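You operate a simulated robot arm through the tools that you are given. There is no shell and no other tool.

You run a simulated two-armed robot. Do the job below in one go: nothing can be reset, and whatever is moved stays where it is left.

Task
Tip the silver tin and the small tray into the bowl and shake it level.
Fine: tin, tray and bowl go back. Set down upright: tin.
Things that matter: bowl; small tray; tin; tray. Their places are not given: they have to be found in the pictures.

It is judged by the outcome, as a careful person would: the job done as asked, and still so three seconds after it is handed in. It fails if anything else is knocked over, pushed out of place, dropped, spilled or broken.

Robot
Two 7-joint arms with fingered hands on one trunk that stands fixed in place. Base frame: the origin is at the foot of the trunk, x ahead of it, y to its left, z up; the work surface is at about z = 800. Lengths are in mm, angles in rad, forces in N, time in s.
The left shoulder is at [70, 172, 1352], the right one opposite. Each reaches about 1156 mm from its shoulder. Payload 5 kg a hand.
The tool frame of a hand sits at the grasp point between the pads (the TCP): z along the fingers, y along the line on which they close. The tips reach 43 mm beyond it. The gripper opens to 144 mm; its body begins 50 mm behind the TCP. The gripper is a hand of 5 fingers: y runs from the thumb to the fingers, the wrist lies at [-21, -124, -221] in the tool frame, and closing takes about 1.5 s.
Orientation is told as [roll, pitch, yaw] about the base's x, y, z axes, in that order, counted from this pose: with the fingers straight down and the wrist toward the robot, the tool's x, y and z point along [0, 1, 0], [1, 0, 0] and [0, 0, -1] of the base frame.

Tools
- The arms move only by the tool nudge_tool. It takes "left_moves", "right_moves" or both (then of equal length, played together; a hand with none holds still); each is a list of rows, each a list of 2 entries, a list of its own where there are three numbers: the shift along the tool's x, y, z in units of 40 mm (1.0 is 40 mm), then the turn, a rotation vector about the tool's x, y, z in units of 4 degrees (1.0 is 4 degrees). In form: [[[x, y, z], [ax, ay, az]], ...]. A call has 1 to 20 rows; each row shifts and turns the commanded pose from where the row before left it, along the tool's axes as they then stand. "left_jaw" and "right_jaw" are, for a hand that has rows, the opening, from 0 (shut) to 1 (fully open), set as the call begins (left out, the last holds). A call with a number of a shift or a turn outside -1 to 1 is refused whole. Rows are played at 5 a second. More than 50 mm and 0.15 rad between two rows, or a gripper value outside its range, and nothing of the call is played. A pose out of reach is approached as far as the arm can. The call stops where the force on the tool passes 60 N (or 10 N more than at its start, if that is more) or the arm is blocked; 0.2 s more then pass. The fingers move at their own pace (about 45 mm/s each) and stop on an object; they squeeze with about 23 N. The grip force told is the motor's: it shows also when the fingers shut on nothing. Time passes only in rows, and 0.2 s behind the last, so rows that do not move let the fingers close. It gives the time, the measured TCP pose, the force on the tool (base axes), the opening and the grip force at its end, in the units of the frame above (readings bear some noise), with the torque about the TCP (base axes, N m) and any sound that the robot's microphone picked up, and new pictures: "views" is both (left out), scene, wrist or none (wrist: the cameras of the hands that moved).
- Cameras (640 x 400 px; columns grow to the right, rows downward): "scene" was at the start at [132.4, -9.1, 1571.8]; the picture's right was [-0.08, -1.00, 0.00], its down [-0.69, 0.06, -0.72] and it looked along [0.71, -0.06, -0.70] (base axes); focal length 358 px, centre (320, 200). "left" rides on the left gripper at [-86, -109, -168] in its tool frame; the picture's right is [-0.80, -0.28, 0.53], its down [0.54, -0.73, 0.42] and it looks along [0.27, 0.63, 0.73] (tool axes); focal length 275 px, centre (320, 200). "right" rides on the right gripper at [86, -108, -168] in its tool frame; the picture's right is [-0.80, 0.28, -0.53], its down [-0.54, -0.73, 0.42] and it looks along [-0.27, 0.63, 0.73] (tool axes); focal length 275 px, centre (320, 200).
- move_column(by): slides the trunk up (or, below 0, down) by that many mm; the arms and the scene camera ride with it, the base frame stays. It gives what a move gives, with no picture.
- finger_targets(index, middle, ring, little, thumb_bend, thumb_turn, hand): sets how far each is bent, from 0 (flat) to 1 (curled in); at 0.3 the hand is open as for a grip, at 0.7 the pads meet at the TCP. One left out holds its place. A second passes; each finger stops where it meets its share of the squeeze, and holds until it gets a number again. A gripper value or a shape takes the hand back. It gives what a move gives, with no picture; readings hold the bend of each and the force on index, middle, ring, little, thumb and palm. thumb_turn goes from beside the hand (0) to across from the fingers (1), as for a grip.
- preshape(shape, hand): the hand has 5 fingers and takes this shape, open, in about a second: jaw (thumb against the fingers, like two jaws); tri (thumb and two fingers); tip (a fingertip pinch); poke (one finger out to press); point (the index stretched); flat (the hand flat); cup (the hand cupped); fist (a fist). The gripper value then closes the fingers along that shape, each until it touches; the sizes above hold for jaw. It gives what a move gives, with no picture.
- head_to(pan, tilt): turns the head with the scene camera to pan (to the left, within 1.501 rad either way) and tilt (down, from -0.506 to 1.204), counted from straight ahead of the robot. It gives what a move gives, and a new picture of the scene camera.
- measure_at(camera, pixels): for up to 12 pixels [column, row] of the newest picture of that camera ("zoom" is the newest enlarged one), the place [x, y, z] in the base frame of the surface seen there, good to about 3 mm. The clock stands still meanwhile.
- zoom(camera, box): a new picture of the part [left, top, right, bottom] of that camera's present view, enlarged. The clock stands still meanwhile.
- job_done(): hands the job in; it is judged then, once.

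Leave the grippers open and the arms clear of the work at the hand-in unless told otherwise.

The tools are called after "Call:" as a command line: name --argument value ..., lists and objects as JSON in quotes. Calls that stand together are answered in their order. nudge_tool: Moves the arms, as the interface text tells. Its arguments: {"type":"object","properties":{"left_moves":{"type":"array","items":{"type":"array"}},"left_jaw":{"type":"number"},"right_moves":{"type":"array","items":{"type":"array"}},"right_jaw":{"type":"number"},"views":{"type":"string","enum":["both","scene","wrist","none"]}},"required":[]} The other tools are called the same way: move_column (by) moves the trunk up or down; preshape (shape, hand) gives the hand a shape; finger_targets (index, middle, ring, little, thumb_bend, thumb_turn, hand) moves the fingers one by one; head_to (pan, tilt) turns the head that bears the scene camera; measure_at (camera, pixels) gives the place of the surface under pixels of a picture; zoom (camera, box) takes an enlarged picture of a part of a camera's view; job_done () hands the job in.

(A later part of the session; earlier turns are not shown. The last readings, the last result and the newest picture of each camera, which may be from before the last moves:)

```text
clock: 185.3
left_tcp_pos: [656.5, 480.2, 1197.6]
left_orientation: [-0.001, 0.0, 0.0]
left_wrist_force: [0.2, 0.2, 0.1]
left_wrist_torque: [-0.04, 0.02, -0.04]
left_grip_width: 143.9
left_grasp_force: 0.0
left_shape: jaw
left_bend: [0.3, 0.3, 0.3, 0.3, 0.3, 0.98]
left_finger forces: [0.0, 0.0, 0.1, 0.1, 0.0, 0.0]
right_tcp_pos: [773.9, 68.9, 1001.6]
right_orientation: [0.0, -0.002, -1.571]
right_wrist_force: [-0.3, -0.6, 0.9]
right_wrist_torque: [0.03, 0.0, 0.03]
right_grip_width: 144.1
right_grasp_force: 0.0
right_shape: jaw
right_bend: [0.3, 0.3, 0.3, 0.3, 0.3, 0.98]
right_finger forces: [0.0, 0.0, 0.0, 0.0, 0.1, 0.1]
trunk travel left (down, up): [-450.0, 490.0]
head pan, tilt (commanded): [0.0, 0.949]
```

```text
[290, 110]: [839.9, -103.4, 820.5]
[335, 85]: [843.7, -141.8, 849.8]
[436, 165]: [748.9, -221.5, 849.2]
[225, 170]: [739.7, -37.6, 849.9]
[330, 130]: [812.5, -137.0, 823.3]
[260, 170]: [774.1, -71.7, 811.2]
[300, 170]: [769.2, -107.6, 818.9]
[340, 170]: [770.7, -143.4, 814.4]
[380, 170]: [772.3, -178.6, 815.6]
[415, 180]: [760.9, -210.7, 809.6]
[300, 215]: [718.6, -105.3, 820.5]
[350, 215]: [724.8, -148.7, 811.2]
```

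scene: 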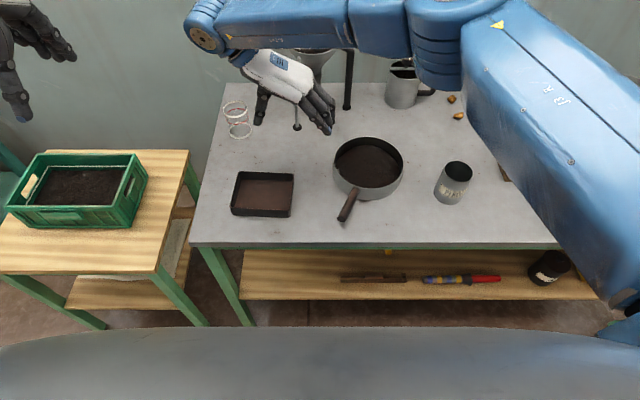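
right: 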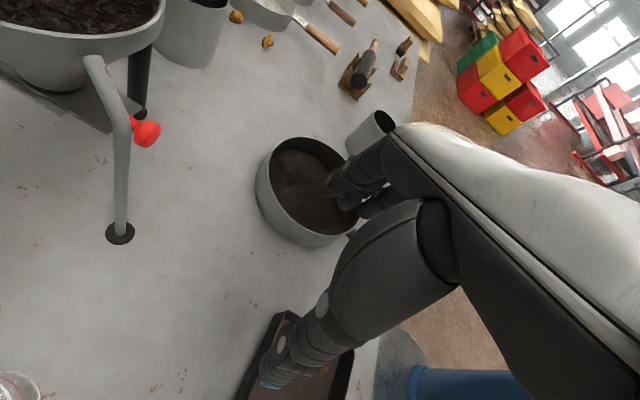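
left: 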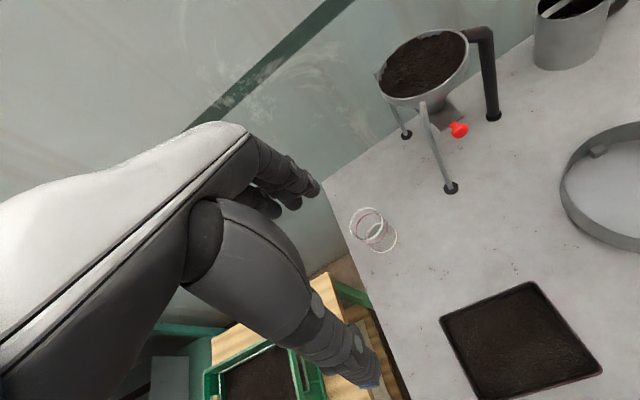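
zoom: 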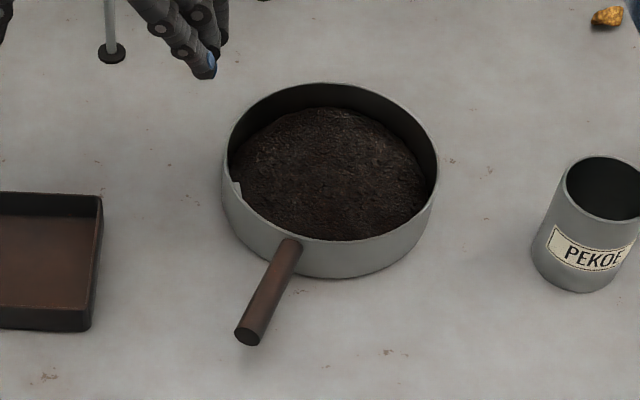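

The surface now reads about 810–823 and looks even. I move above the handle at (630,-75) and turn the hand to its present direction (-114°).

Call:
nudge_tool --right_moves '[[[-0.6, 0.602, 0], [0, 0, 0]], [[-0.6, 0.602, 0], [0, 0, 0]], [[-0.6, 0.602, 0], [0, 0, 0]], [[-0.6, 0.602, 0], [0, 0, 0]], [[-0.6, 0.602, 0], [0, 0, 0]], [[-0.6, 0.602, 0], [0, 0, 0]], [[0, 0, 0], [0, 0, 1]], [[0, 0, 0], [0, 0, 1]], [[0, 0, 0], [0, 0, 1]], [[0, 0, 0], [0, 0, 1]], [[0, 0, 0], [0, 0, 1]], [[0, 0, 0], [0, 0, 1]], [[0, 0, 0.8], [0, 0, 0]], [[0, 0, 0.8], [0, 0, 0]], [[0, 0, 0.8], [0, 0, 0]], [[0, 0, 0], [0, 0, 0]]]' --views "both"

Call:
zoom --camera "scene" --box '[280, 110, 450, 240]'

Call:
measure_at --camera "right" --pixels '[[270, 385], [325, 190], [345, 205], [362, 212], [290, 240], [310, 260], [300, 250], [320, 270]]'

```text
clock: 188.8
left_tcp_pos: [656.7, 480.5, 1197.8]
left_orientation: [0.0, 0.0, 0.001]
left_wrist_force: [-0.4, -0.3, 0.1]
left_wrist_torque: [-0.03, -0.03, -0.02]
left_grip_width: 143.8
left_grasp_force: 0.1
left_shape: jaw
left_bend: [0.3, 0.3, 0.3, 0.3, 0.3, 0.98]
left_finger forces: [0.0, 0.0, 0.0, 0.0, 0.0, 0.0]
right_tcp_pos: [630.6, -79.6, 907.0]
right_orientation: [-0.001, -0.002, -1.988]
right_wrist_force: [-0.7, 0.8, -0.1]
right_wrist_torque: [0.03, -0.03, 0.0]
right_grip_width: 144.1
right_grasp_force: 0.0
right_shape: jaw
right_bend: [0.3, 0.3, 0.3, 0.3, 0.3, 0.98]
right_finger forces: [0.0, 0.0, 0.0, 0.0, 0.1, 0.0]
trunk travel left (down, up): [-450.0, 490.0]
head pan, tilt (commanded): [0.0, 0.949]
```

scene: 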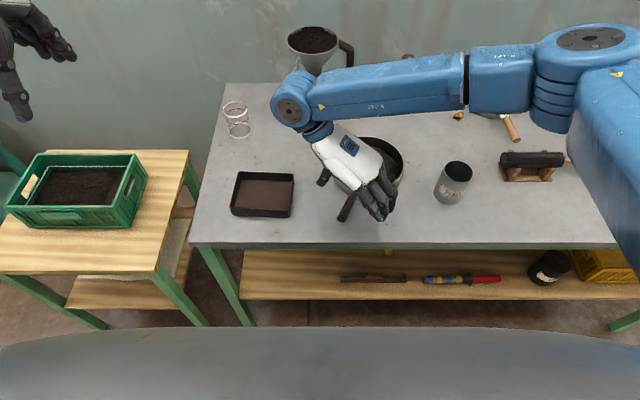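
right: 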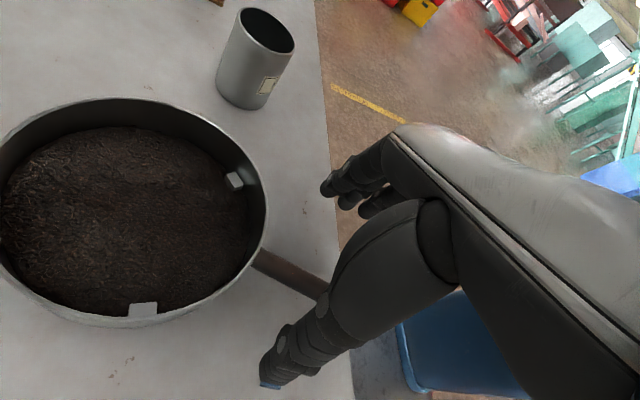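

```text
3.08 times, centred on (365, 175) of scene
```

zoom: 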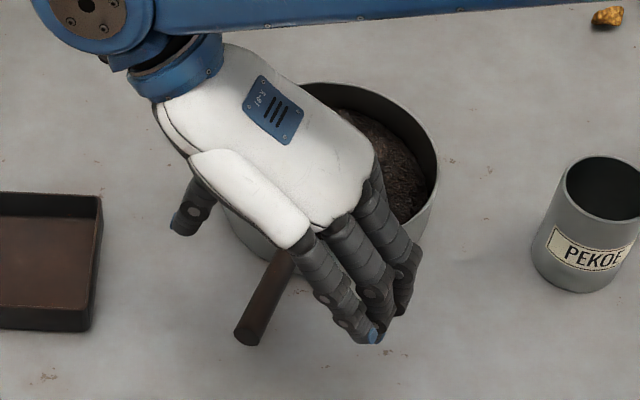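

```text
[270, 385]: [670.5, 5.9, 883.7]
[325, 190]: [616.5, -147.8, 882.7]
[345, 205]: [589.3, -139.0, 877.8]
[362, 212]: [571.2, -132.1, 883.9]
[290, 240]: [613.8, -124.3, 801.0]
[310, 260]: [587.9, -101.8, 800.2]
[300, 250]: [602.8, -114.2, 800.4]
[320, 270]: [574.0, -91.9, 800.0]
```

The hand is aligned with the handle. I shift 4 mm left, descend 58 mm and close.

Call:
nudge_tool --right_moves '[[[-0.03, -0.05, 0.48], [0, 0, 0]], [[-0.03, -0.05, 0.48], [0, 0, 0]], [[0, 0, 0.47], [0, 0, 0]], [[0, 0, 0], [0, 0, 0]]]' --views "none"

Call:
nudge_tool --right_moves '[[[0, 0, 0], [0, 0, 0]], [[0, 0, 0], [0, 0, 0]], [[0, 0, 0], [0, 0, 0]], [[0, 0, 0], [0, 0, 0]], [[0, 0, 0], [0, 0, 0]], [[0, 0, 0], [0, 0, 0]], [[0, 0, 0], [0, 0, 0]], [[0, 0, 0], [0, 0, 0]], [[0, 0, 0], [0, 0, 0]], [[0, 0, 0], [0, 0, 0]]]' --right_jaw 0 --views "both"

Call:
zoom --camera "right" --box '[0, 20, 330, 330]'

```text
clock: 189.8
left_tcp_pos: [655.5, 479.4, 1197.7]
left_orientation: [0.0, 0.0, 0.001]
left_wrist_force: [-0.2, 0.1, -0.3]
left_wrist_torque: [0.01, -0.01, 0.0]
left_grip_width: 143.6
left_grasp_force: 0.1
left_shape: jaw
left_bend: [0.3, 0.3, 0.3, 0.3, 0.3, 0.98]
left_finger forces: [0.1, 0.0, 0.0, 0.0, 0.0, 0.0]
right_tcp_pos: [628.8, -74.2, 847.4]
right_orientation: [0.002, -0.001, -1.99]
right_wrist_force: [-0.5, 0.0, -0.8]
right_wrist_torque: [-0.04, 0.01, -0.01]
right_grip_width: 143.9
right_grasp_force: 0.1
right_shape: jaw
right_bend: [0.3, 0.3, 0.3, 0.3, 0.3, 0.98]
right_finger forces: [0.1, 0.0, 0.1, 0.0, 0.0, 0.0]
trunk travel left (down, up): [-450.0, 490.0]
head pan, tilt (commanded): [0.0, 0.949]
```

```text
clock: 191.9
left_tcp_pos: [657.5, 480.8, 1196.7]
left_orientation: [0.001, 0.002, 0.001]
left_wrist_force: [-0.4, -0.1, 0.8]
left_wrist_torque: [0.0, 0.0, 0.02]
left_grip_width: 143.8
left_grasp_force: 0.0
left_shape: jaw
left_bend: [0.3, 0.3, 0.3, 0.3, 0.3, 0.98]
left_finger forces: [0.0, 0.0, 0.0, 0.0, 0.0, 0.1]
right_tcp_pos: [629.4, -74.1, 849.4]
right_orientation: [0.0, -0.001, -1.989]
right_wrist_force: [0.8, 1.0, -0.1]
right_wrist_torque: [-0.05, 0.02, 0.1]
right_grip_width: 0.8
right_grasp_force: 22.7
right_shape: jaw
right_bend: [0.7, 0.7, 0.7, 0.68, 0.73, 1.0]
right_finger forces: [6.5, 0.0, 0.1, 2.4, 18.6, 0.0]
trunk travel left (down, up): [-450.0, 490.0]
head pan, tilt (commanded): [0.0, 0.949]
```

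scene: 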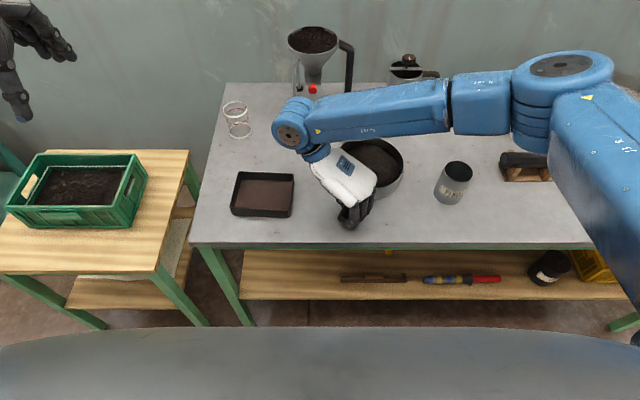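
right: 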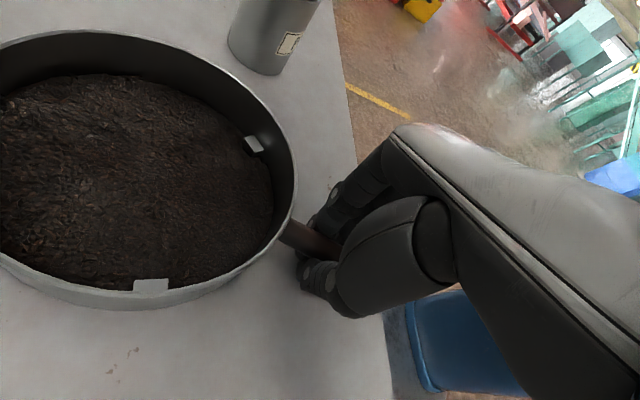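

```text
1.29 times, centred on (165, 175) of right
```

zoom: 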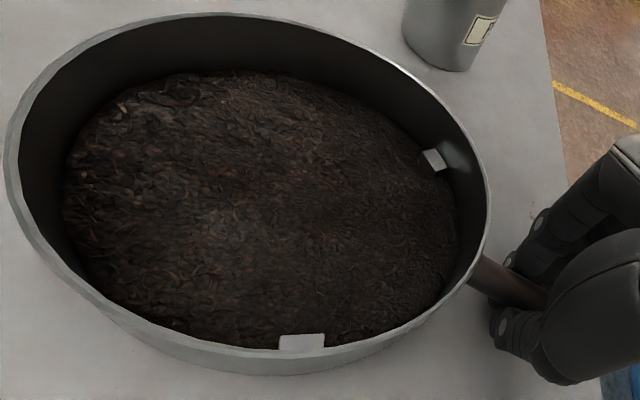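

The handle is well clamped (thumb 19 N, index 6.5 N, little 2.4 N). I swing the bowl back by 20° about its own centre and forward 15 mm, toward its original place.

Call:
nudge_tool --right_moves '[[[0.0376, 0.1091, 0], [0, 0, -0.5]], [[0.0362, 0.1094, 0], [0, 0, -0.5]], [[0.0363, 0.1145, 0], [0, 0, -0.5]], [[0.0371, 0.1141, 0], [0, 0, -0.5]], [[0.0379, 0.1139, 0], [0, 0, -0.5]], [[0.0393, 0.1164, 0], [0, 0, -0.5]], [[0.0401, 0.1167, 0], [0, 0, -0.5]], [[0.0386, 0.1176, 0], [0, 0, -0.5]], [[0.0397, 0.1206, 0], [0, 0, -0.5]], [[0.0379, 0.1217, 0], [0, 0, -0.5]], [[0, 0, 0], [0, 0, 0]]]' --views "both"

Call:
zoom --camera "right" --box '[0, 20, 330, 330]'

Call:
measure_at --camera "zoom" --pixels '[[10, 170], [60, 275], [150, 335], [250, 365], [400, 335], [470, 270], [485, 200], [450, 120], [380, 60], [280, 20], [180, 15], [80, 60]]'

Call:
measure_at --camera "zoom" --pixels '[[90, 150], [90, 240], [150, 300], [240, 325], [340, 320], [420, 270], [440, 220], [410, 150], [340, 105], [220, 90], [260, 200], [170, 190]]'

```text
clock: 194.3
left_tcp_pos: [656.1, 479.6, 1197.4]
left_orientation: [0.0, 0.002, -0.001]
left_wrist_force: [0.0, 0.4, 0.3]
left_wrist_torque: [0.05, 0.02, 0.0]
left_grip_width: 143.5
left_grasp_force: 0.0
left_shape: jaw
left_bend: [0.3, 0.3, 0.3, 0.3, 0.3, 0.98]
left_finger forces: [0.0, 0.0, 0.0, 0.0, 0.1, 0.0]
right_tcp_pos: [632.0, -123.3, 847.7]
right_orientation: [0.0, -0.001, -1.641]
right_wrist_force: [-1.2, -0.4, 0.5]
right_wrist_torque: [-0.08, -0.03, -0.16]
right_grip_width: 0.9
right_grasp_force: 23.5
right_shape: jaw
right_bend: [0.7, 0.7, 0.7, 0.7, 0.74, 1.0]
right_finger forces: [9.2, 0.0, 0.0, 0.6, 17.8, 0.0]
trunk travel left (down, up): [-450.0, 490.0]
head pan, tilt (commanded): [0.0, 0.949]
```

scene: 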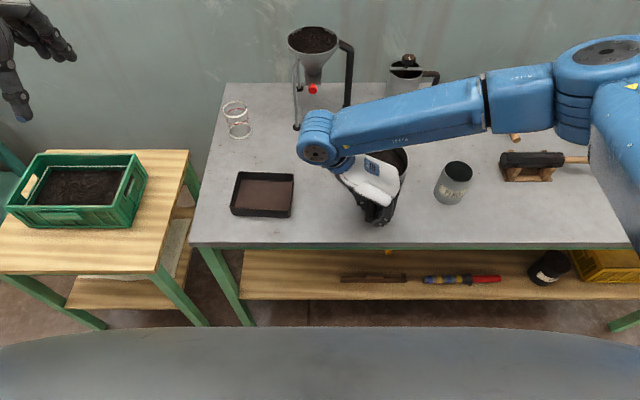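
right: 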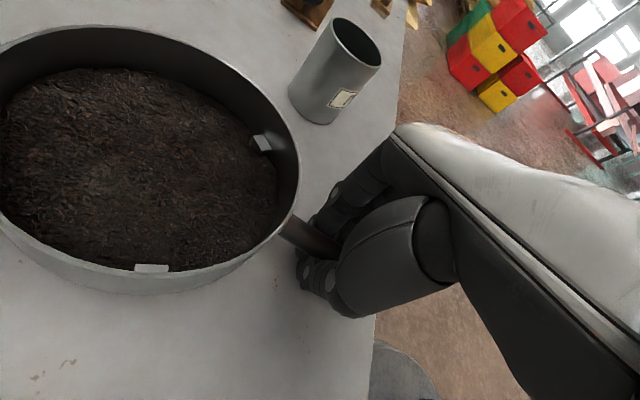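

```text
1.29 times, centred on (165, 175) of right
```

zoom: 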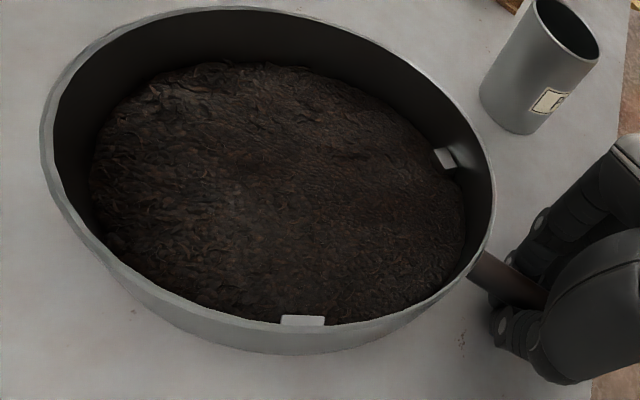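

```text
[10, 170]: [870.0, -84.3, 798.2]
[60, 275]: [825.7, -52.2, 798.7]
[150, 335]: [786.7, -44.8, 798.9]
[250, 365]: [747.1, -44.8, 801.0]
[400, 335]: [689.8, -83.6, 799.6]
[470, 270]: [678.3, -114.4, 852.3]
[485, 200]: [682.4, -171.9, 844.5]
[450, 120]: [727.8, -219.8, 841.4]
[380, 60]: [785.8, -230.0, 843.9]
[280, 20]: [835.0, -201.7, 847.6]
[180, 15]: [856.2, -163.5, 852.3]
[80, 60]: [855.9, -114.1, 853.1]
```

```text
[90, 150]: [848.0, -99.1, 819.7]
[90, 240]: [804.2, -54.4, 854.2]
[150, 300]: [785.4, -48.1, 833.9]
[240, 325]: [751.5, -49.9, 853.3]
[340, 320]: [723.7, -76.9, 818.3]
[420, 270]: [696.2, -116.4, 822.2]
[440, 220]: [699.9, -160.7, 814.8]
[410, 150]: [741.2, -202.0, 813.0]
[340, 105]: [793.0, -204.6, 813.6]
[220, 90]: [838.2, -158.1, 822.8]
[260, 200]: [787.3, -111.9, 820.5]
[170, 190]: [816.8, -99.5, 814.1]
```

The bowl's centre is now ≈(767,-139) with the handle at ~7°, close to its original (768,-132) and 4°. One more centred sideways shake from the left rim will both even out the sides and move it the last 7 mm. I release the handle, rise and go to the left rim.

Call:
nudge_tool --right_moves '[[[0, 0, 0], [0, 0, 0]], [[0, 0, 0], [0, 0, 0]], [[0, 0, 0], [0, 0, 0]], [[0, 0, 0], [0, 0, 0]], [[0, 0, 0], [0, 0, 0]], [[0, 0, 0], [0, 0, 0]], [[0, 0, 0], [0, 0, 0]], [[0, 0, 0], [0, 0, 0]], [[0, 0, -0.5], [0, 0, 0]], [[0, 0, -0.9], [0, 0, 0]], [[0, 0, -0.9], [0, 0, 0]], [[0, 0, -0.9], [0, 0, 0]], [[0, 0, -0.9], [0, 0, 0]], [[-0.9, 0, 0], [0, 0, -1]], [[-0.9, 0, 0], [0, 0, 0]], [[-0.9, 0, 0], [0, 0, 0]]]' --right_jaw 1 --views "both"

Call:
zoom --camera "scene" --box '[290, 110, 460, 240]'

```text
clock: 197.8
left_tcp_pos: [654.9, 478.7, 1198.3]
left_orientation: [0.0, -0.002, 0.002]
left_wrist_force: [-0.1, 0.8, 0.2]
left_wrist_torque: [0.01, 0.01, -0.01]
left_grip_width: 143.9
left_grasp_force: 0.0
left_shape: jaw
left_bend: [0.3, 0.3, 0.3, 0.3, 0.3, 0.98]
left_finger forces: [0.1, 0.0, 0.0, 0.0, 0.1, 0.0]
right_tcp_pos: [525.6, -119.1, 1012.7]
right_orientation: [0.001, 0.001, -1.572]
right_wrist_force: [-0.4, 0.2, 0.3]
right_wrist_torque: [0.0, -0.07, 0.01]
right_grip_width: 143.8
right_grasp_force: 0.0
right_shape: jaw
right_bend: [0.3, 0.3, 0.3, 0.3, 0.3, 0.98]
right_finger forces: [0.0, 0.1, 0.0, 0.0, 0.0, 0.0]
trunk travel left (down, up): [-450.0, 490.0]
head pan, tilt (commanded): [0.0, 0.949]
```

scene: 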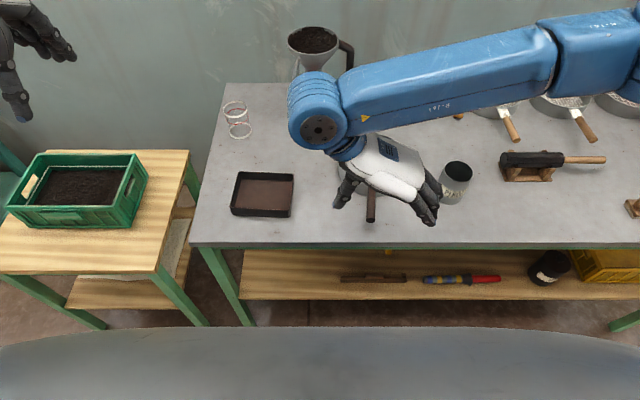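
right: 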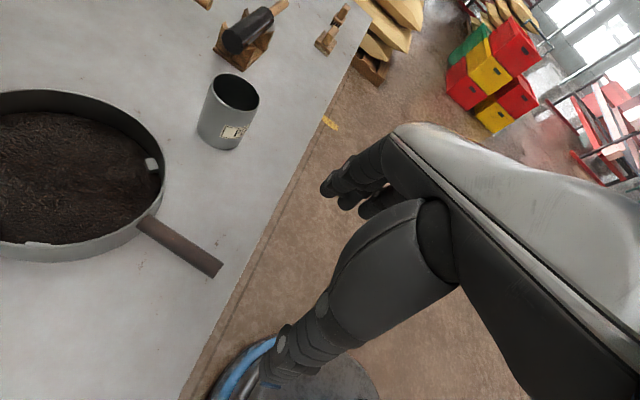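

```text
3.08 times, centred on (375, 175) of scene
```

zoom: 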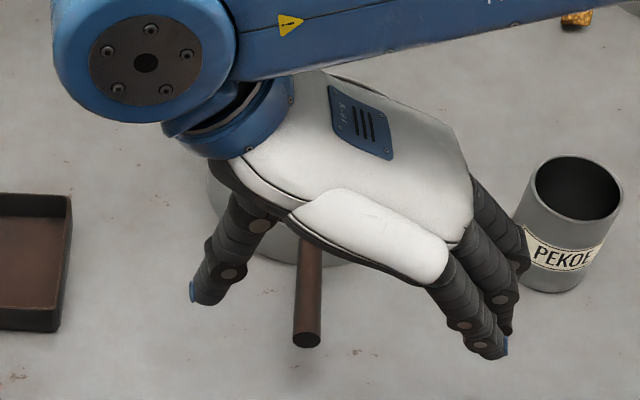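

I move over to the left rim at about (757,-48) and look at the bowl from the head camera on the way.

Call:
nudge_tool --right_moves '[[[0.826, -0.52, 0], [0, 0, 0]], [[0.826, -0.52, 0], [0, 0, 0]], [[0.826, -0.52, 0], [0, 0, 0]], [[0.826, -0.52, 0], [0, 0, 0]], [[0.826, -0.52, 0], [0, 0, 0]], [[0.826, -0.52, 0], [0, 0, 0]], [[0.826, -0.52, 0], [0, 0, 0]], [[0, 0, 0], [0, 0, 0]]]' --views "both"

Call:
zoom --camera "scene" --box '[290, 110, 460, 240]'

```text
clock: 199.6
left_tcp_pos: [655.8, 479.0, 1197.0]
left_orientation: [0.0, 0.001, -0.001]
left_wrist_force: [0.5, 0.0, 0.1]
left_wrist_torque: [0.03, -0.01, -0.02]
left_grip_width: 143.8
left_grasp_force: 0.0
left_shape: jaw
left_bend: [0.3, 0.3, 0.3, 0.3, 0.3, 0.98]
left_finger forces: [0.0, 0.1, 0.0, 0.0, 0.1, 0.0]
right_tcp_pos: [754.5, 25.6, 1014.0]
right_orientation: [-0.001, -0.002, -1.571]
right_wrist_force: [-0.1, -0.1, -0.2]
right_wrist_torque: [0.01, -0.04, 0.01]
right_grip_width: 143.7
right_grasp_force: 0.1
right_shape: jaw
right_bend: [0.3, 0.3, 0.3, 0.3, 0.3, 0.97]
right_finger forces: [0.0, 0.0, 0.0, 0.0, 0.0, 0.0]
trunk travel left (down, up): [-450.0, 490.0]
head pan, tilt (commanded): [0.0, 0.949]
```

scene: 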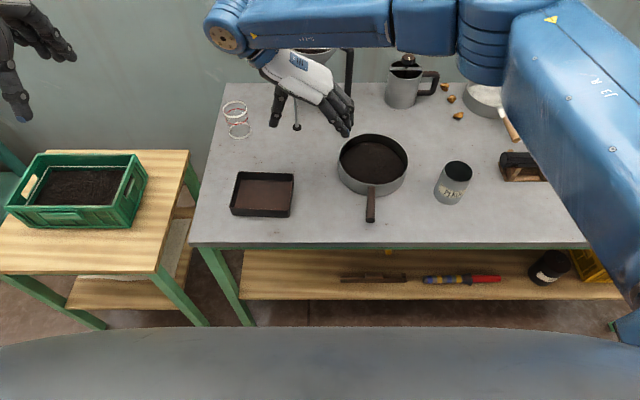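
right: 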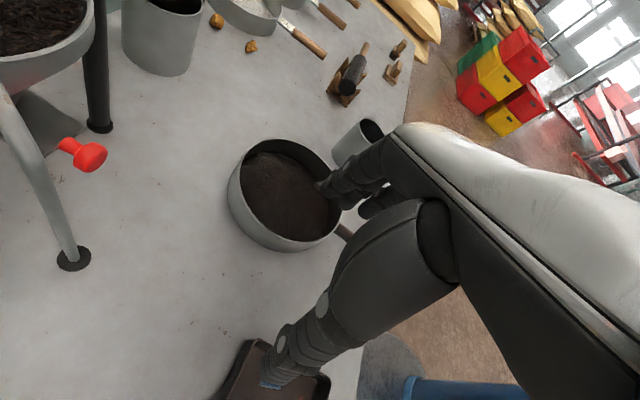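

```text
3.08 times, centred on (375, 175) of scene
```

zoom: 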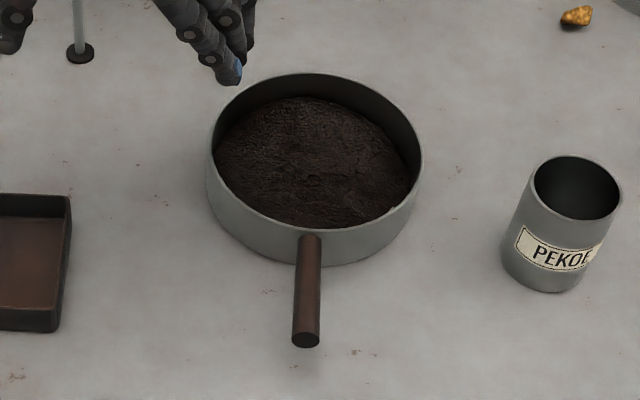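

There's a good clear view. I'll measure the rim, handle and surface across the bowl.

Call:
measure_at --camera "zoom" --pixels '[[318, 74], [211, 135], [423, 160], [230, 190], [390, 205], [250, 85], [385, 95], [306, 337], [308, 290], [296, 330], [318, 330], [310, 240]]'

Call:
measure_at --camera "zoom" --pixels '[[300, 105], [255, 120], [340, 120], [235, 150], [280, 150], [320, 150], [360, 150], [395, 165], [250, 185], [300, 185], [350, 185], [310, 215]]'

```text
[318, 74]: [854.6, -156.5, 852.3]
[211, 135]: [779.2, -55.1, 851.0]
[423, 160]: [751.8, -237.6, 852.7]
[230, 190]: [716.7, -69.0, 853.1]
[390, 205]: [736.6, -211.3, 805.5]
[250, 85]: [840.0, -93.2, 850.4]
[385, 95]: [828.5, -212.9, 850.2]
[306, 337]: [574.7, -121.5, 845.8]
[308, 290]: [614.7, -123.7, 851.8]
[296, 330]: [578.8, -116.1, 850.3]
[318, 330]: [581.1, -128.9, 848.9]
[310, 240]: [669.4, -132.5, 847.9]
```

```text
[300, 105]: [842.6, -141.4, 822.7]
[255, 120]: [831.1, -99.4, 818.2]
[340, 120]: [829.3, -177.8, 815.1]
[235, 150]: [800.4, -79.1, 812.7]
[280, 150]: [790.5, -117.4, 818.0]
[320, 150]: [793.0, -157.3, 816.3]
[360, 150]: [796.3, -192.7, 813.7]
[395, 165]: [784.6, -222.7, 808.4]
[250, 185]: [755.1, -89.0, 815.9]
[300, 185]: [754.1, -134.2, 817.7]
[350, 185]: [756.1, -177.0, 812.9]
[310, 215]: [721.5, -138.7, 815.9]
```

The surface is mostly 813–818 now, with 808 at the right edge and 823 at the rear. The bowl's centre is ≈(765,-146) with the handle at 7°. I lower onto the left rim, centred this time.

Call:
nudge_tool --right_moves '[[[0.03, 1, 0], [0, 0, 0]], [[0.03, 1, 0], [0, 0, 0]], [[0, 0, 0.7], [0, 0, 0]], [[0, 0, 0.7], [0, 0, 0]], [[0, 0, 0.7], [0, 0, 0]], [[0, 0, 0.7], [0, 0, 0]], [[0, 0, 0.33], [0, 0, 0]], [[0, 0, 0.33], [0, 0, 0]], [[0, 0, 0], [0, 0, 0]]]' --right_jaw 1 --views "scene"

Call:
nudge_tool --right_moves '[[[0, 0, 0], [0, 0, 0]], [[0, 0, 0], [0, 0, 0]], [[0, 0, 0], [0, 0, 0]], [[0, 0, 0], [0, 0, 0]], [[0, 0, 0], [0, 0, 0]], [[0, 0, 0], [0, 0, 0]], [[0, 0, 0], [0, 0, 0]], [[0, 0, 0], [0, 0, 0]], [[0, 0, 0], [0, 0, 0]], [[0, 0, 0], [0, 0, 0]]]' --right_jaw 0 --views "both"

```text
clock: 201.6
left_tcp_pos: [655.9, 479.4, 1197.7]
left_orientation: [0.0, 0.0, 0.0]
left_wrist_force: [-1.1, 0.6, 0.2]
left_wrist_torque: [-0.02, 0.01, -0.02]
left_grip_width: 143.6
left_grasp_force: 0.0
left_shape: jaw
left_bend: [0.3, 0.3, 0.3, 0.3, 0.3, 0.98]
left_finger forces: [0.0, 0.0, 0.0, 0.0, 0.0, 0.0]
right_tcp_pos: [758.7, -53.1, 876.2]
right_orientation: [0.0, -0.002, -1.571]
right_wrist_force: [-0.7, -0.2, 0.0]
right_wrist_torque: [0.02, 0.03, 0.0]
right_grip_width: 143.9
right_grasp_force: 0.0
right_shape: jaw
right_bend: [0.3, 0.3, 0.3, 0.3, 0.3, 0.97]
right_finger forces: [0.1, 0.1, 0.1, 0.1, 0.1, 0.0]
trunk travel left (down, up): [-450.0, 490.0]
head pan, tilt (commanded): [0.0, 0.949]
```

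scene: 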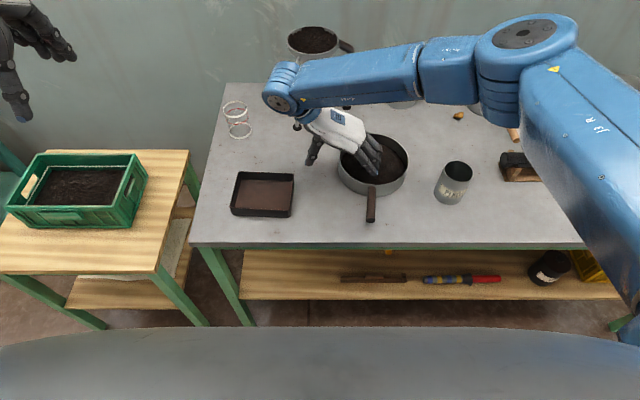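

```text
clock: 203.8
left_tcp_pos: [656.6, 480.2, 1197.9]
left_orientation: [0.0, 0.003, 0.001]
left_wrist_force: [0.6, 0.4, 0.4]
left_wrist_torque: [0.02, 0.02, 0.0]
left_grip_width: 143.7
left_grasp_force: 0.0
left_shape: jaw
left_bend: [0.3, 0.3, 0.3, 0.3, 0.3, 0.98]
left_finger forces: [0.0, 0.1, 0.1, 0.0, 0.1, 0.0]
right_tcp_pos: [757.4, -54.4, 874.8]
right_orientation: [0.0, 0.0, -1.571]
right_wrist_force: [1.1, -0.2, -0.1]
right_wrist_torque: [-0.04, -0.04, 0.11]
right_grip_width: 0.1
right_grasp_force: 22.9
right_shape: jaw
right_bend: [0.7, 0.68, 0.55, 0.7, 0.69, 1.0]
right_finger forces: [11.4, 5.2, 2.0, 0.0, 19.3, 0.0]
trunk travel left (down, up): [-450.0, 490.0]
head pan, tilt (commanded): [0.0, 0.949]
```

scene: 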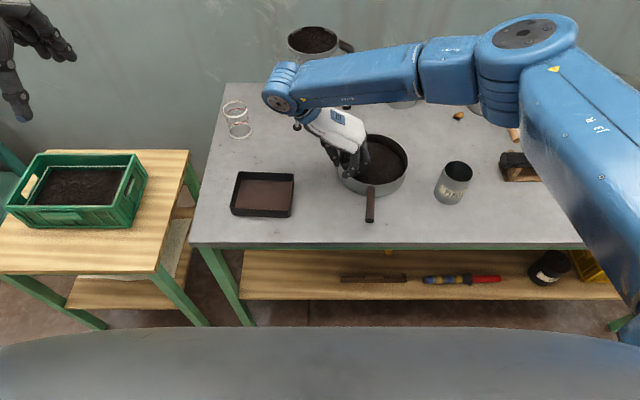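
right: 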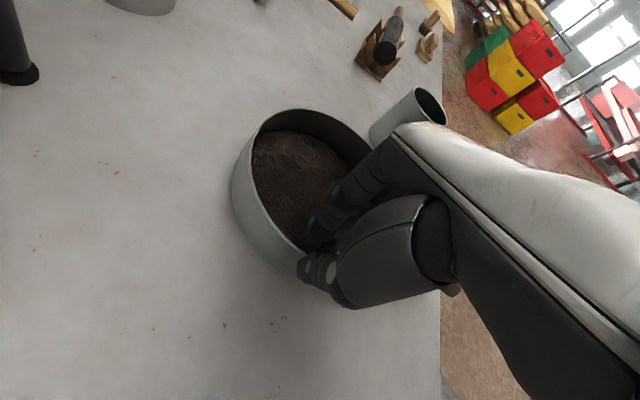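

The rim is pinched again. I shake sideways for nine cycles, drifting a net 14 mm to the left.

Call:
nudge_tool --right_moves '[[[0, -0.62, 0], [0, 0, 0]], [[0, 0.58, 0], [0, 0, 0]], [[0, -0.62, 0], [0, 0, 0]], [[0, 0.58, 0], [0, 0, 0]], [[0, -0.62, 0], [0, 0, 0]], [[0, 0.58, 0], [0, 0, 0]], [[0, -0.62, 0], [0, 0, 0]], [[0, 0.58, 0], [0, 0, 0]], [[0, -0.62, 0], [0, 0, 0]], [[0, 0.58, 0], [0, 0, 0]], [[0, -0.62, 0], [0, 0, 0]], [[0, 0.58, 0], [0, 0, 0]], [[0, -0.62, 0], [0, 0, 0]], [[0, 0.58, 0], [0, 0, 0]], [[0, -0.62, 0], [0, 0, 0]], [[0, 0.58, 0], [0, 0, 0]], [[0, -0.62, 0], [0, 0, 0]], [[0, 0.58, 0], [0, 0, 0]], [[0, 0, 0], [0, 0, 0]]]' --views "scene"

Call:
zoom --camera "scene" --box '[290, 110, 460, 240]'

Call:
measure_at --camera "zoom" --pixels '[[318, 78], [408, 160], [395, 120], [270, 320], [290, 240], [310, 110], [350, 120], [380, 150], [390, 180], [340, 160], [350, 190], [310, 215]]'

```text
clock: 207.8
left_tcp_pos: [655.7, 480.4, 1198.1]
left_orientation: [0.001, 0.0, 0.0]
left_wrist_force: [-0.2, -0.2, -0.4]
left_wrist_torque: [0.0, 0.02, 0.0]
left_grip_width: 143.7
left_grasp_force: 0.1
left_shape: jaw
left_bend: [0.3, 0.3, 0.3, 0.3, 0.3, 0.98]
left_finger forces: [0.0, 0.0, 0.0, 0.1, 0.1, 0.1]
right_tcp_pos: [759.2, -40.7, 875.3]
right_orientation: [0.0, 0.0, -1.572]
right_wrist_force: [-0.7, -0.9, 0.0]
right_wrist_torque: [-0.01, -0.03, 0.01]
right_grip_width: 0.0
right_grasp_force: 22.2
right_shape: jaw
right_bend: [0.69, 0.69, 0.62, 0.7, 0.69, 1.0]
right_finger forces: [14.7, 3.8, 2.5, 0.1, 20.2, 0.0]
trunk travel left (down, up): [-450.0, 490.0]
head pan, tilt (commanded): [0.0, 0.949]
```

scene: 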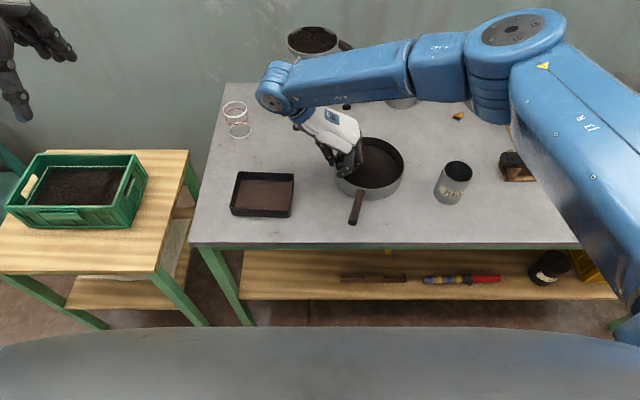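

```text
3.08 times, centred on (375, 175) of scene
```

zoom: 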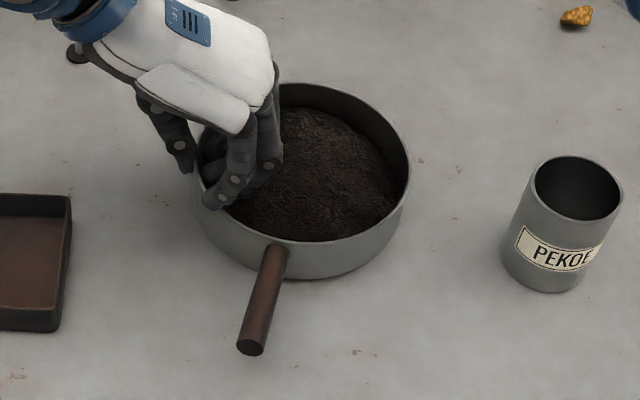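

```text
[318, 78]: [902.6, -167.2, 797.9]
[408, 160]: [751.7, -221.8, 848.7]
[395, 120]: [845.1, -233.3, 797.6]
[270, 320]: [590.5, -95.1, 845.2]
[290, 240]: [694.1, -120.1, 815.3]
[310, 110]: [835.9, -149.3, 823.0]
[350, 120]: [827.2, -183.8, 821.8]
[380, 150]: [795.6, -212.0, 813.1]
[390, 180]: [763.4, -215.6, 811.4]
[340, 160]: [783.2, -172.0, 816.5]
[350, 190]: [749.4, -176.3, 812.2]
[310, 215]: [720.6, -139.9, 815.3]
```

Sides are now 811–816, with the rear still ~822. The handle has swung to ~15° again. I release, rise, and measure the bowl for the final handle correction and a last short shake along the handle.

Call:
nudge_tool --right_moves '[[[0, 0, 0], [0, 0, 0]], [[0, 0, 0], [0, 0, 0]], [[0, 0, 0], [0, 0, 0]], [[0, 0, 0], [0, 0, 0]], [[0, 0, 0], [0, 0, 0]], [[0, 0, 0], [0, 0, 0]], [[0, 0, 0], [0, 0, 0]], [[0, 0, 0], [0, 0, 0]], [[0, 0, -0.5], [0, 0, 0]], [[0, 0, -0.9], [0, 0, 0]], [[0, 0, -0.9], [0, 0, 0]], [[0, 0, -0.9], [0, 0, 0]], [[0, -0.9, 0], [0, 0, 0]], [[0, -0.9, 0], [0, 0, 0]], [[0, -0.9, 0], [0, 0, 0]]]' --right_jaw 1 --views "scene"

Call:
zoom --camera "scene" --box '[290, 110, 460, 240]'

Call:
measure_at --camera "zoom" --pixels '[[303, 84], [197, 155], [410, 165], [240, 92], [370, 102], [225, 210], [250, 347], [265, 300], [243, 340], [262, 340], [280, 250], [380, 215]]'

Call:
measure_at --camera "zoom" --pixels '[[300, 115], [240, 130], [340, 125], [225, 160], [265, 160], [305, 160], [345, 160], [385, 170], [240, 195], [290, 195], [340, 195], [290, 225]]'

```text
clock: 210.9
left_tcp_pos: [655.4, 480.9, 1197.3]
left_orientation: [-0.002, 0.001, 0.0]
left_wrist_force: [0.5, 0.4, -1.1]
left_wrist_torque: [-0.01, 0.01, -0.01]
left_grip_width: 143.8
left_grasp_force: 0.1
left_shape: jaw
left_bend: [0.3, 0.3, 0.3, 0.3, 0.3, 0.98]
left_finger forces: [0.0, 0.0, 0.1, 0.1, 0.0, 0.1]
right_tcp_pos: [759.2, 69.3, 1002.3]
right_orientation: [-0.002, -0.004, -1.572]
right_wrist_force: [-0.3, -0.1, 1.0]
right_wrist_torque: [0.01, -0.01, 0.01]
right_grip_width: 143.8
right_grasp_force: 0.2
right_shape: jaw
right_bend: [0.3, 0.3, 0.3, 0.3, 0.3, 0.98]
right_finger forces: [0.0, 0.0, 0.0, 0.0, 0.0, 0.0]
trunk travel left (down, up): [-450.0, 490.0]
head pan, tilt (commanded): [0.0, 0.949]
```

scene: 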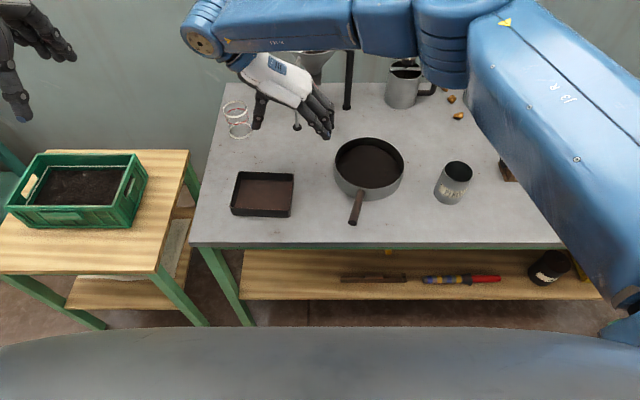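

```text
3.08 times, centred on (375, 175) of scene
```

zoom: 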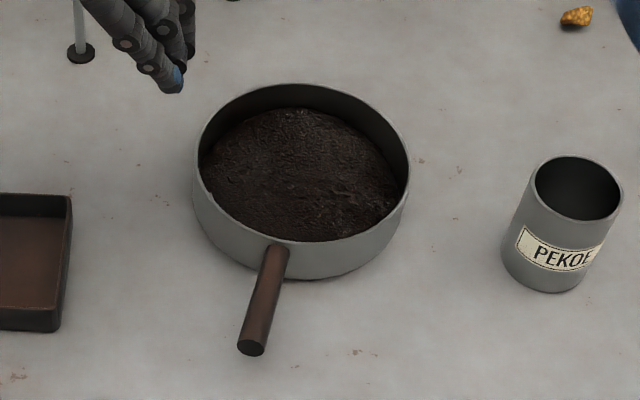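

```text
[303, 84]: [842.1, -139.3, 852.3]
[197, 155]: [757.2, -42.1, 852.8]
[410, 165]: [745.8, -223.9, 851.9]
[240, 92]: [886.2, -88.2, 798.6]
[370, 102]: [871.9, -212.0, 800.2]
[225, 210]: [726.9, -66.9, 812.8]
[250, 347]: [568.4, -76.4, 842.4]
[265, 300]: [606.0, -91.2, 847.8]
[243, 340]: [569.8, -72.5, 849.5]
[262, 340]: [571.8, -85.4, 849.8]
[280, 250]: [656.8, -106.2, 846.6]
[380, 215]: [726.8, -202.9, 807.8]
```

```text
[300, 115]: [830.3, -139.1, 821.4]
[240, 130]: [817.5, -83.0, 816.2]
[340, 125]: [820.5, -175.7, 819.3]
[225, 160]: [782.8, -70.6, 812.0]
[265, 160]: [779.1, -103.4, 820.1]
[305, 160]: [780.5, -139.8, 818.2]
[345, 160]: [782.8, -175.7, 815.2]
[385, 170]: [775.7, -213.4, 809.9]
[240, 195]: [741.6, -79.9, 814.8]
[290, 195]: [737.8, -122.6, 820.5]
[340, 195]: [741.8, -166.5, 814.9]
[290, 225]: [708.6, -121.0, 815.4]
```

The leaf surface is now level to within about ±5 mm (810–821). The bowl's centre is ≈(751,-133) with the handle at ~16.5°. I go back to the handle at (622,-95), turned -106.5°, to return the bowl to its place.

Call:
nudge_tool --right_moves '[[[-0.573, 0.683, 0], [0, 0, 0]], [[-0.573, 0.683, 0], [0, 0, 0]], [[-0.573, 0.683, 0], [0, 0, 0]], [[-0.573, 0.683, 0], [0, 0, 0]], [[-0.573, 0.683, 0], [0, 0, 0]], [[-0.573, 0.683, 0], [0, 0, 0]], [[0, 0, 0], [0, 0, 0.825]], [[0, 0, 0], [0, 0, 0.825]], [[0, 0, 0], [0, 0, 0.825]], [[0, 0, 0], [0, 0, 0.825]], [[0, 0, 0], [0, 0, 0.825]], [[0, 0, 0.8], [0, 0, 0]], [[0, 0, 0.8], [0, 0, 0]], [[0, 0, 0.8], [0, 0, 0]], [[0, 0, 0], [0, 0, 0]]]' --views "both"

Call:
zoom --camera "scene" --box '[290, 120, 460, 250]'

```text
clock: 214.2
left_tcp_pos: [656.0, 479.7, 1197.7]
left_orientation: [-0.001, -0.002, 0.002]
left_wrist_force: [-0.2, -0.2, -0.1]
left_wrist_torque: [-0.01, -0.01, 0.0]
left_grip_width: 143.6
left_grasp_force: 0.1
left_shape: jaw
left_bend: [0.3, 0.3, 0.3, 0.3, 0.3, 0.98]
left_finger forces: [0.0, 0.1, 0.1, 0.1, 0.0, 0.1]
right_tcp_pos: [621.4, -94.8, 905.8]
right_orientation: [0.001, 0.0, -1.86]
right_wrist_force: [0.4, -0.3, 0.8]
right_wrist_torque: [0.02, 0.0, -0.02]
right_grip_width: 143.7
right_grasp_force: 0.1
right_shape: jaw
right_bend: [0.3, 0.3, 0.3, 0.3, 0.3, 0.98]
right_finger forces: [0.0, 0.1, 0.1, 0.1, 0.1, 0.0]
trunk travel left (down, up): [-450.0, 490.0]
head pan, tilt (commanded): [0.0, 0.949]
```

scene: 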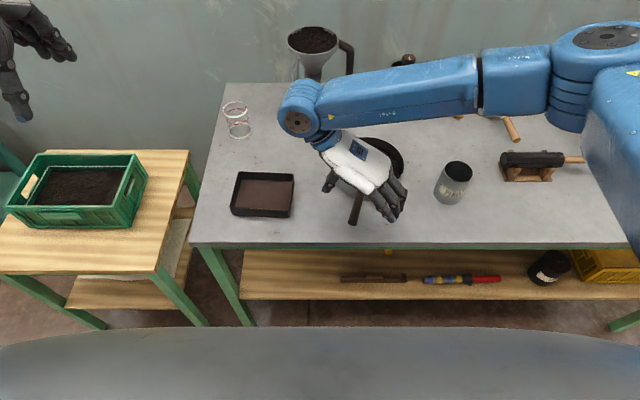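
right: 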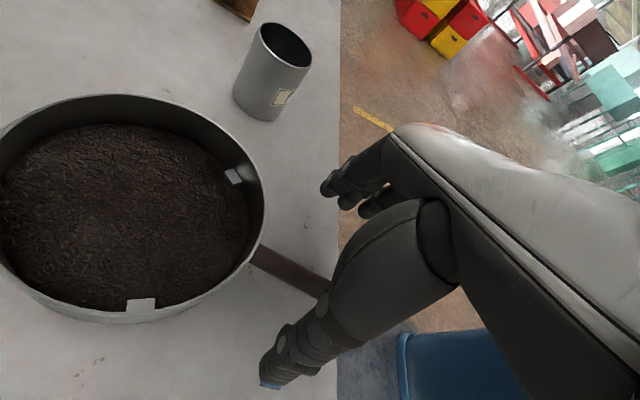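

```text
3.08 times, centred on (375, 185) of scene
```

zoom: 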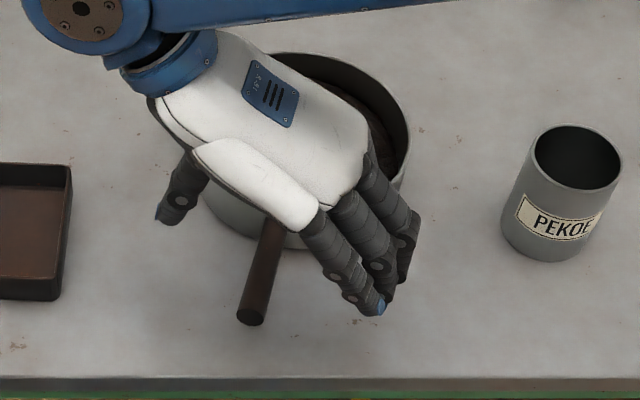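

I'm aligned. I descend 56 mm and close on the handle.

Call:
nudge_tool --right_moves '[[[0, 0, 0.48], [0, 0, 0]], [[0, 0, 0.48], [0, 0, 0]], [[0, 0, 0.44], [0, 0, 0]], [[0, 0, 0], [0, 0, 0]]]' --views "none"

Call:
nudge_tool --right_moves '[[[0, 0, 0], [0, 0, 0]], [[0, 0, 0], [0, 0, 0]], [[0, 0, 0], [0, 0, 0]], [[0, 0, 0], [0, 0, 0]], [[0, 0, 0], [0, 0, 0]], [[0, 0, 0], [0, 0, 0]], [[0, 0, 0], [0, 0, 0]], [[0, 0, 0], [0, 0, 0]], [[0, 0, 0], [0, 0, 0]], [[0, 0, 0], [0, 0, 0]]]' --right_jaw 0 --views "wrist"

```text
clock: 215.2
left_tcp_pos: [656.7, 480.2, 1198.2]
left_orientation: [-0.001, 0.001, 0.001]
left_wrist_force: [-0.3, -0.7, 0.2]
left_wrist_torque: [-0.02, 0.02, -0.01]
left_grip_width: 143.9
left_grasp_force: 0.1
left_shape: jaw
left_bend: [0.3, 0.3, 0.3, 0.3, 0.3, 0.98]
left_finger forces: [0.0, 0.0, 0.0, 0.0, 0.1, 0.0]
right_tcp_pos: [621.9, -95.3, 848.3]
right_orientation: [0.001, -0.004, -1.859]
right_wrist_force: [0.1, -0.6, 0.1]
right_wrist_torque: [0.01, 0.01, 0.02]
right_grip_width: 144.0
right_grasp_force: 0.0
right_shape: jaw
right_bend: [0.3, 0.3, 0.3, 0.3, 0.3, 0.98]
right_finger forces: [0.0, 0.0, 0.0, 0.1, 0.0, 0.0]
trunk travel left (down, up): [-450.0, 490.0]
head pan, tilt (commanded): [0.0, 0.949]
```

```text
clock: 217.3
left_tcp_pos: [656.6, 480.8, 1198.3]
left_orientation: [0.0, 0.002, 0.002]
left_wrist_force: [0.3, 0.0, 0.1]
left_wrist_torque: [0.01, -0.01, -0.02]
left_grip_width: 143.4
left_grasp_force: 0.0
left_shape: jaw
left_bend: [0.3, 0.3, 0.3, 0.3, 0.3, 0.98]
left_finger forces: [0.0, 0.1, 0.1, 0.0, 0.0, 0.0]
right_tcp_pos: [621.6, -93.3, 849.1]
right_orientation: [0.0, -0.001, -1.859]
right_wrist_force: [-0.1, -0.1, 0.9]
right_wrist_torque: [-0.04, -0.01, 0.12]
right_grip_width: 2.5
right_grasp_force: 22.9
right_shape: jaw
right_bend: [0.7, 0.7, 0.7, 0.69, 0.74, 1.0]
right_finger forces: [11.8, 0.0, 0.1, 2.3, 18.0, 0.1]
trunk travel left (down, up): [-450.0, 490.0]
head pan, tilt (commanded): [0.0, 0.949]
```

right: 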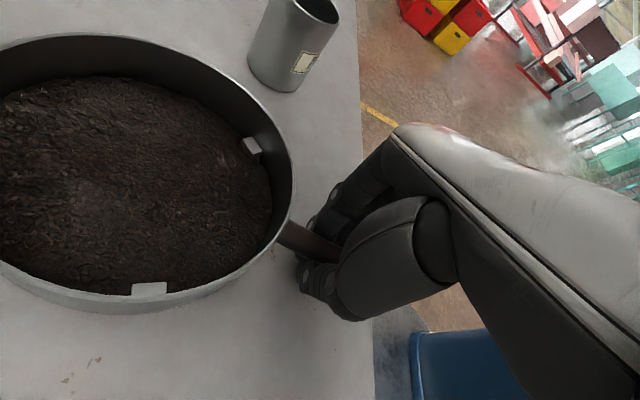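

I have a firm grip (thumb 18 N, index 12 N). I turn the bowl back by ~14° about its centre, then push it 17 mm forward with a few short final shakes along the handle.

Call:
nudge_tool --right_moves '[[[0.003, 0.08, 0], [0, 0, -0.453]], [[0.0006, 0.08, 0], [0, 0, -0.453]], [[-0.002, 0.08, 0], [0, 0, -0.453]], [[-0.0044, 0.08, 0], [0, 0, -0.453]], [[-0.007, 0.08, 0], [0, 0, -0.453]], [[-0.0096, 0.0795, 0], [0, 0, -0.453]], [[-0.012, 0.079, 0], [0, 0, -0.453]], [[-0.0146, 0.0786, 0], [0, 0, -0.453]], [[0.4, 0, 0], [0, 0, 0]], [[-0.3, 0, 0], [0, 0, 0]], [[0.4, 0, 0], [0, 0, 0]], [[-0.3, 0, 0], [0, 0, 0]], [[0.4, 0, 0], [0, 0, 0]], [[-0.3, 0, 0], [0, 0, 0]], [[0.4, 0, 0], [0, 0, 0]], [[-0.3, 0, 0], [0, 0, 0]], [[0.425, 0, 0], [0, 0, 0]], [[0, 0, 0], [0, 0, 0]]]' --views "both"

Call:
zoom --camera "right" --box '[0, 20, 330, 330]'

Call:
zoom --camera "scene" --box '[290, 110, 460, 240]'

```text
clock: 221.2
left_tcp_pos: [656.4, 480.0, 1196.8]
left_orientation: [0.001, 0.003, 0.002]
left_wrist_force: [0.4, 0.3, -0.8]
left_wrist_torque: [0.01, -0.02, 0.0]
left_grip_width: 143.7
left_grasp_force: 0.1
left_shape: jaw
left_bend: [0.3, 0.3, 0.3, 0.3, 0.3, 0.98]
left_finger forces: [0.0, 0.0, 0.2, 0.0, 0.1, 0.0]
right_tcp_pos: [647.2, -122.0, 850.5]
right_orientation: [0.001, -0.002, -1.606]
right_wrist_force: [0.7, -0.6, 0.5]
right_wrist_torque: [-0.06, -0.06, -0.03]
right_grip_width: 2.7
right_grasp_force: 22.7
right_shape: jaw
right_bend: [0.7, 0.7, 0.7, 0.7, 0.75, 1.0]
right_finger forces: [7.8, 0.0, 0.0, 1.7, 17.6, 0.0]
trunk travel left (down, up): [-450.0, 490.0]
head pan, tilt (commanded): [0.0, 0.949]
```

scene: 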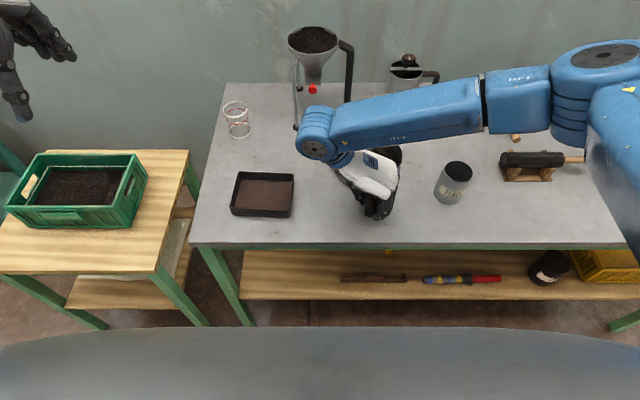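
right: 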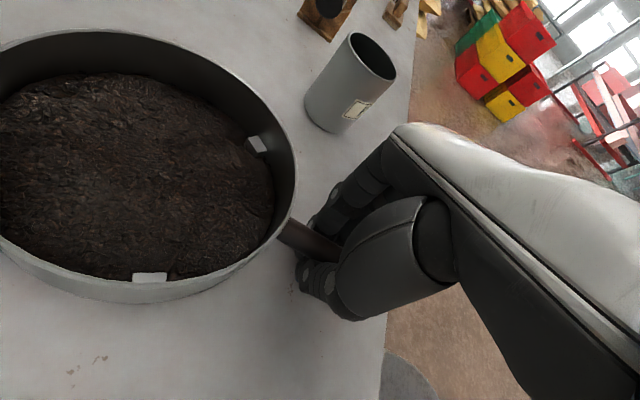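

```text
1.29 times, centred on (165, 175) of right
```

zoom: 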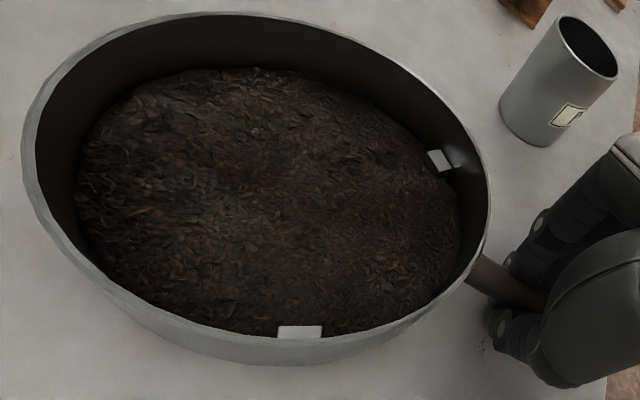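

```text
3.08 times, centred on (375, 175) of scene
```

zoom: 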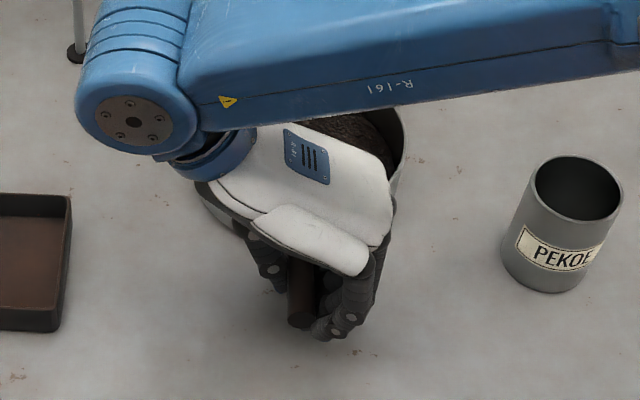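

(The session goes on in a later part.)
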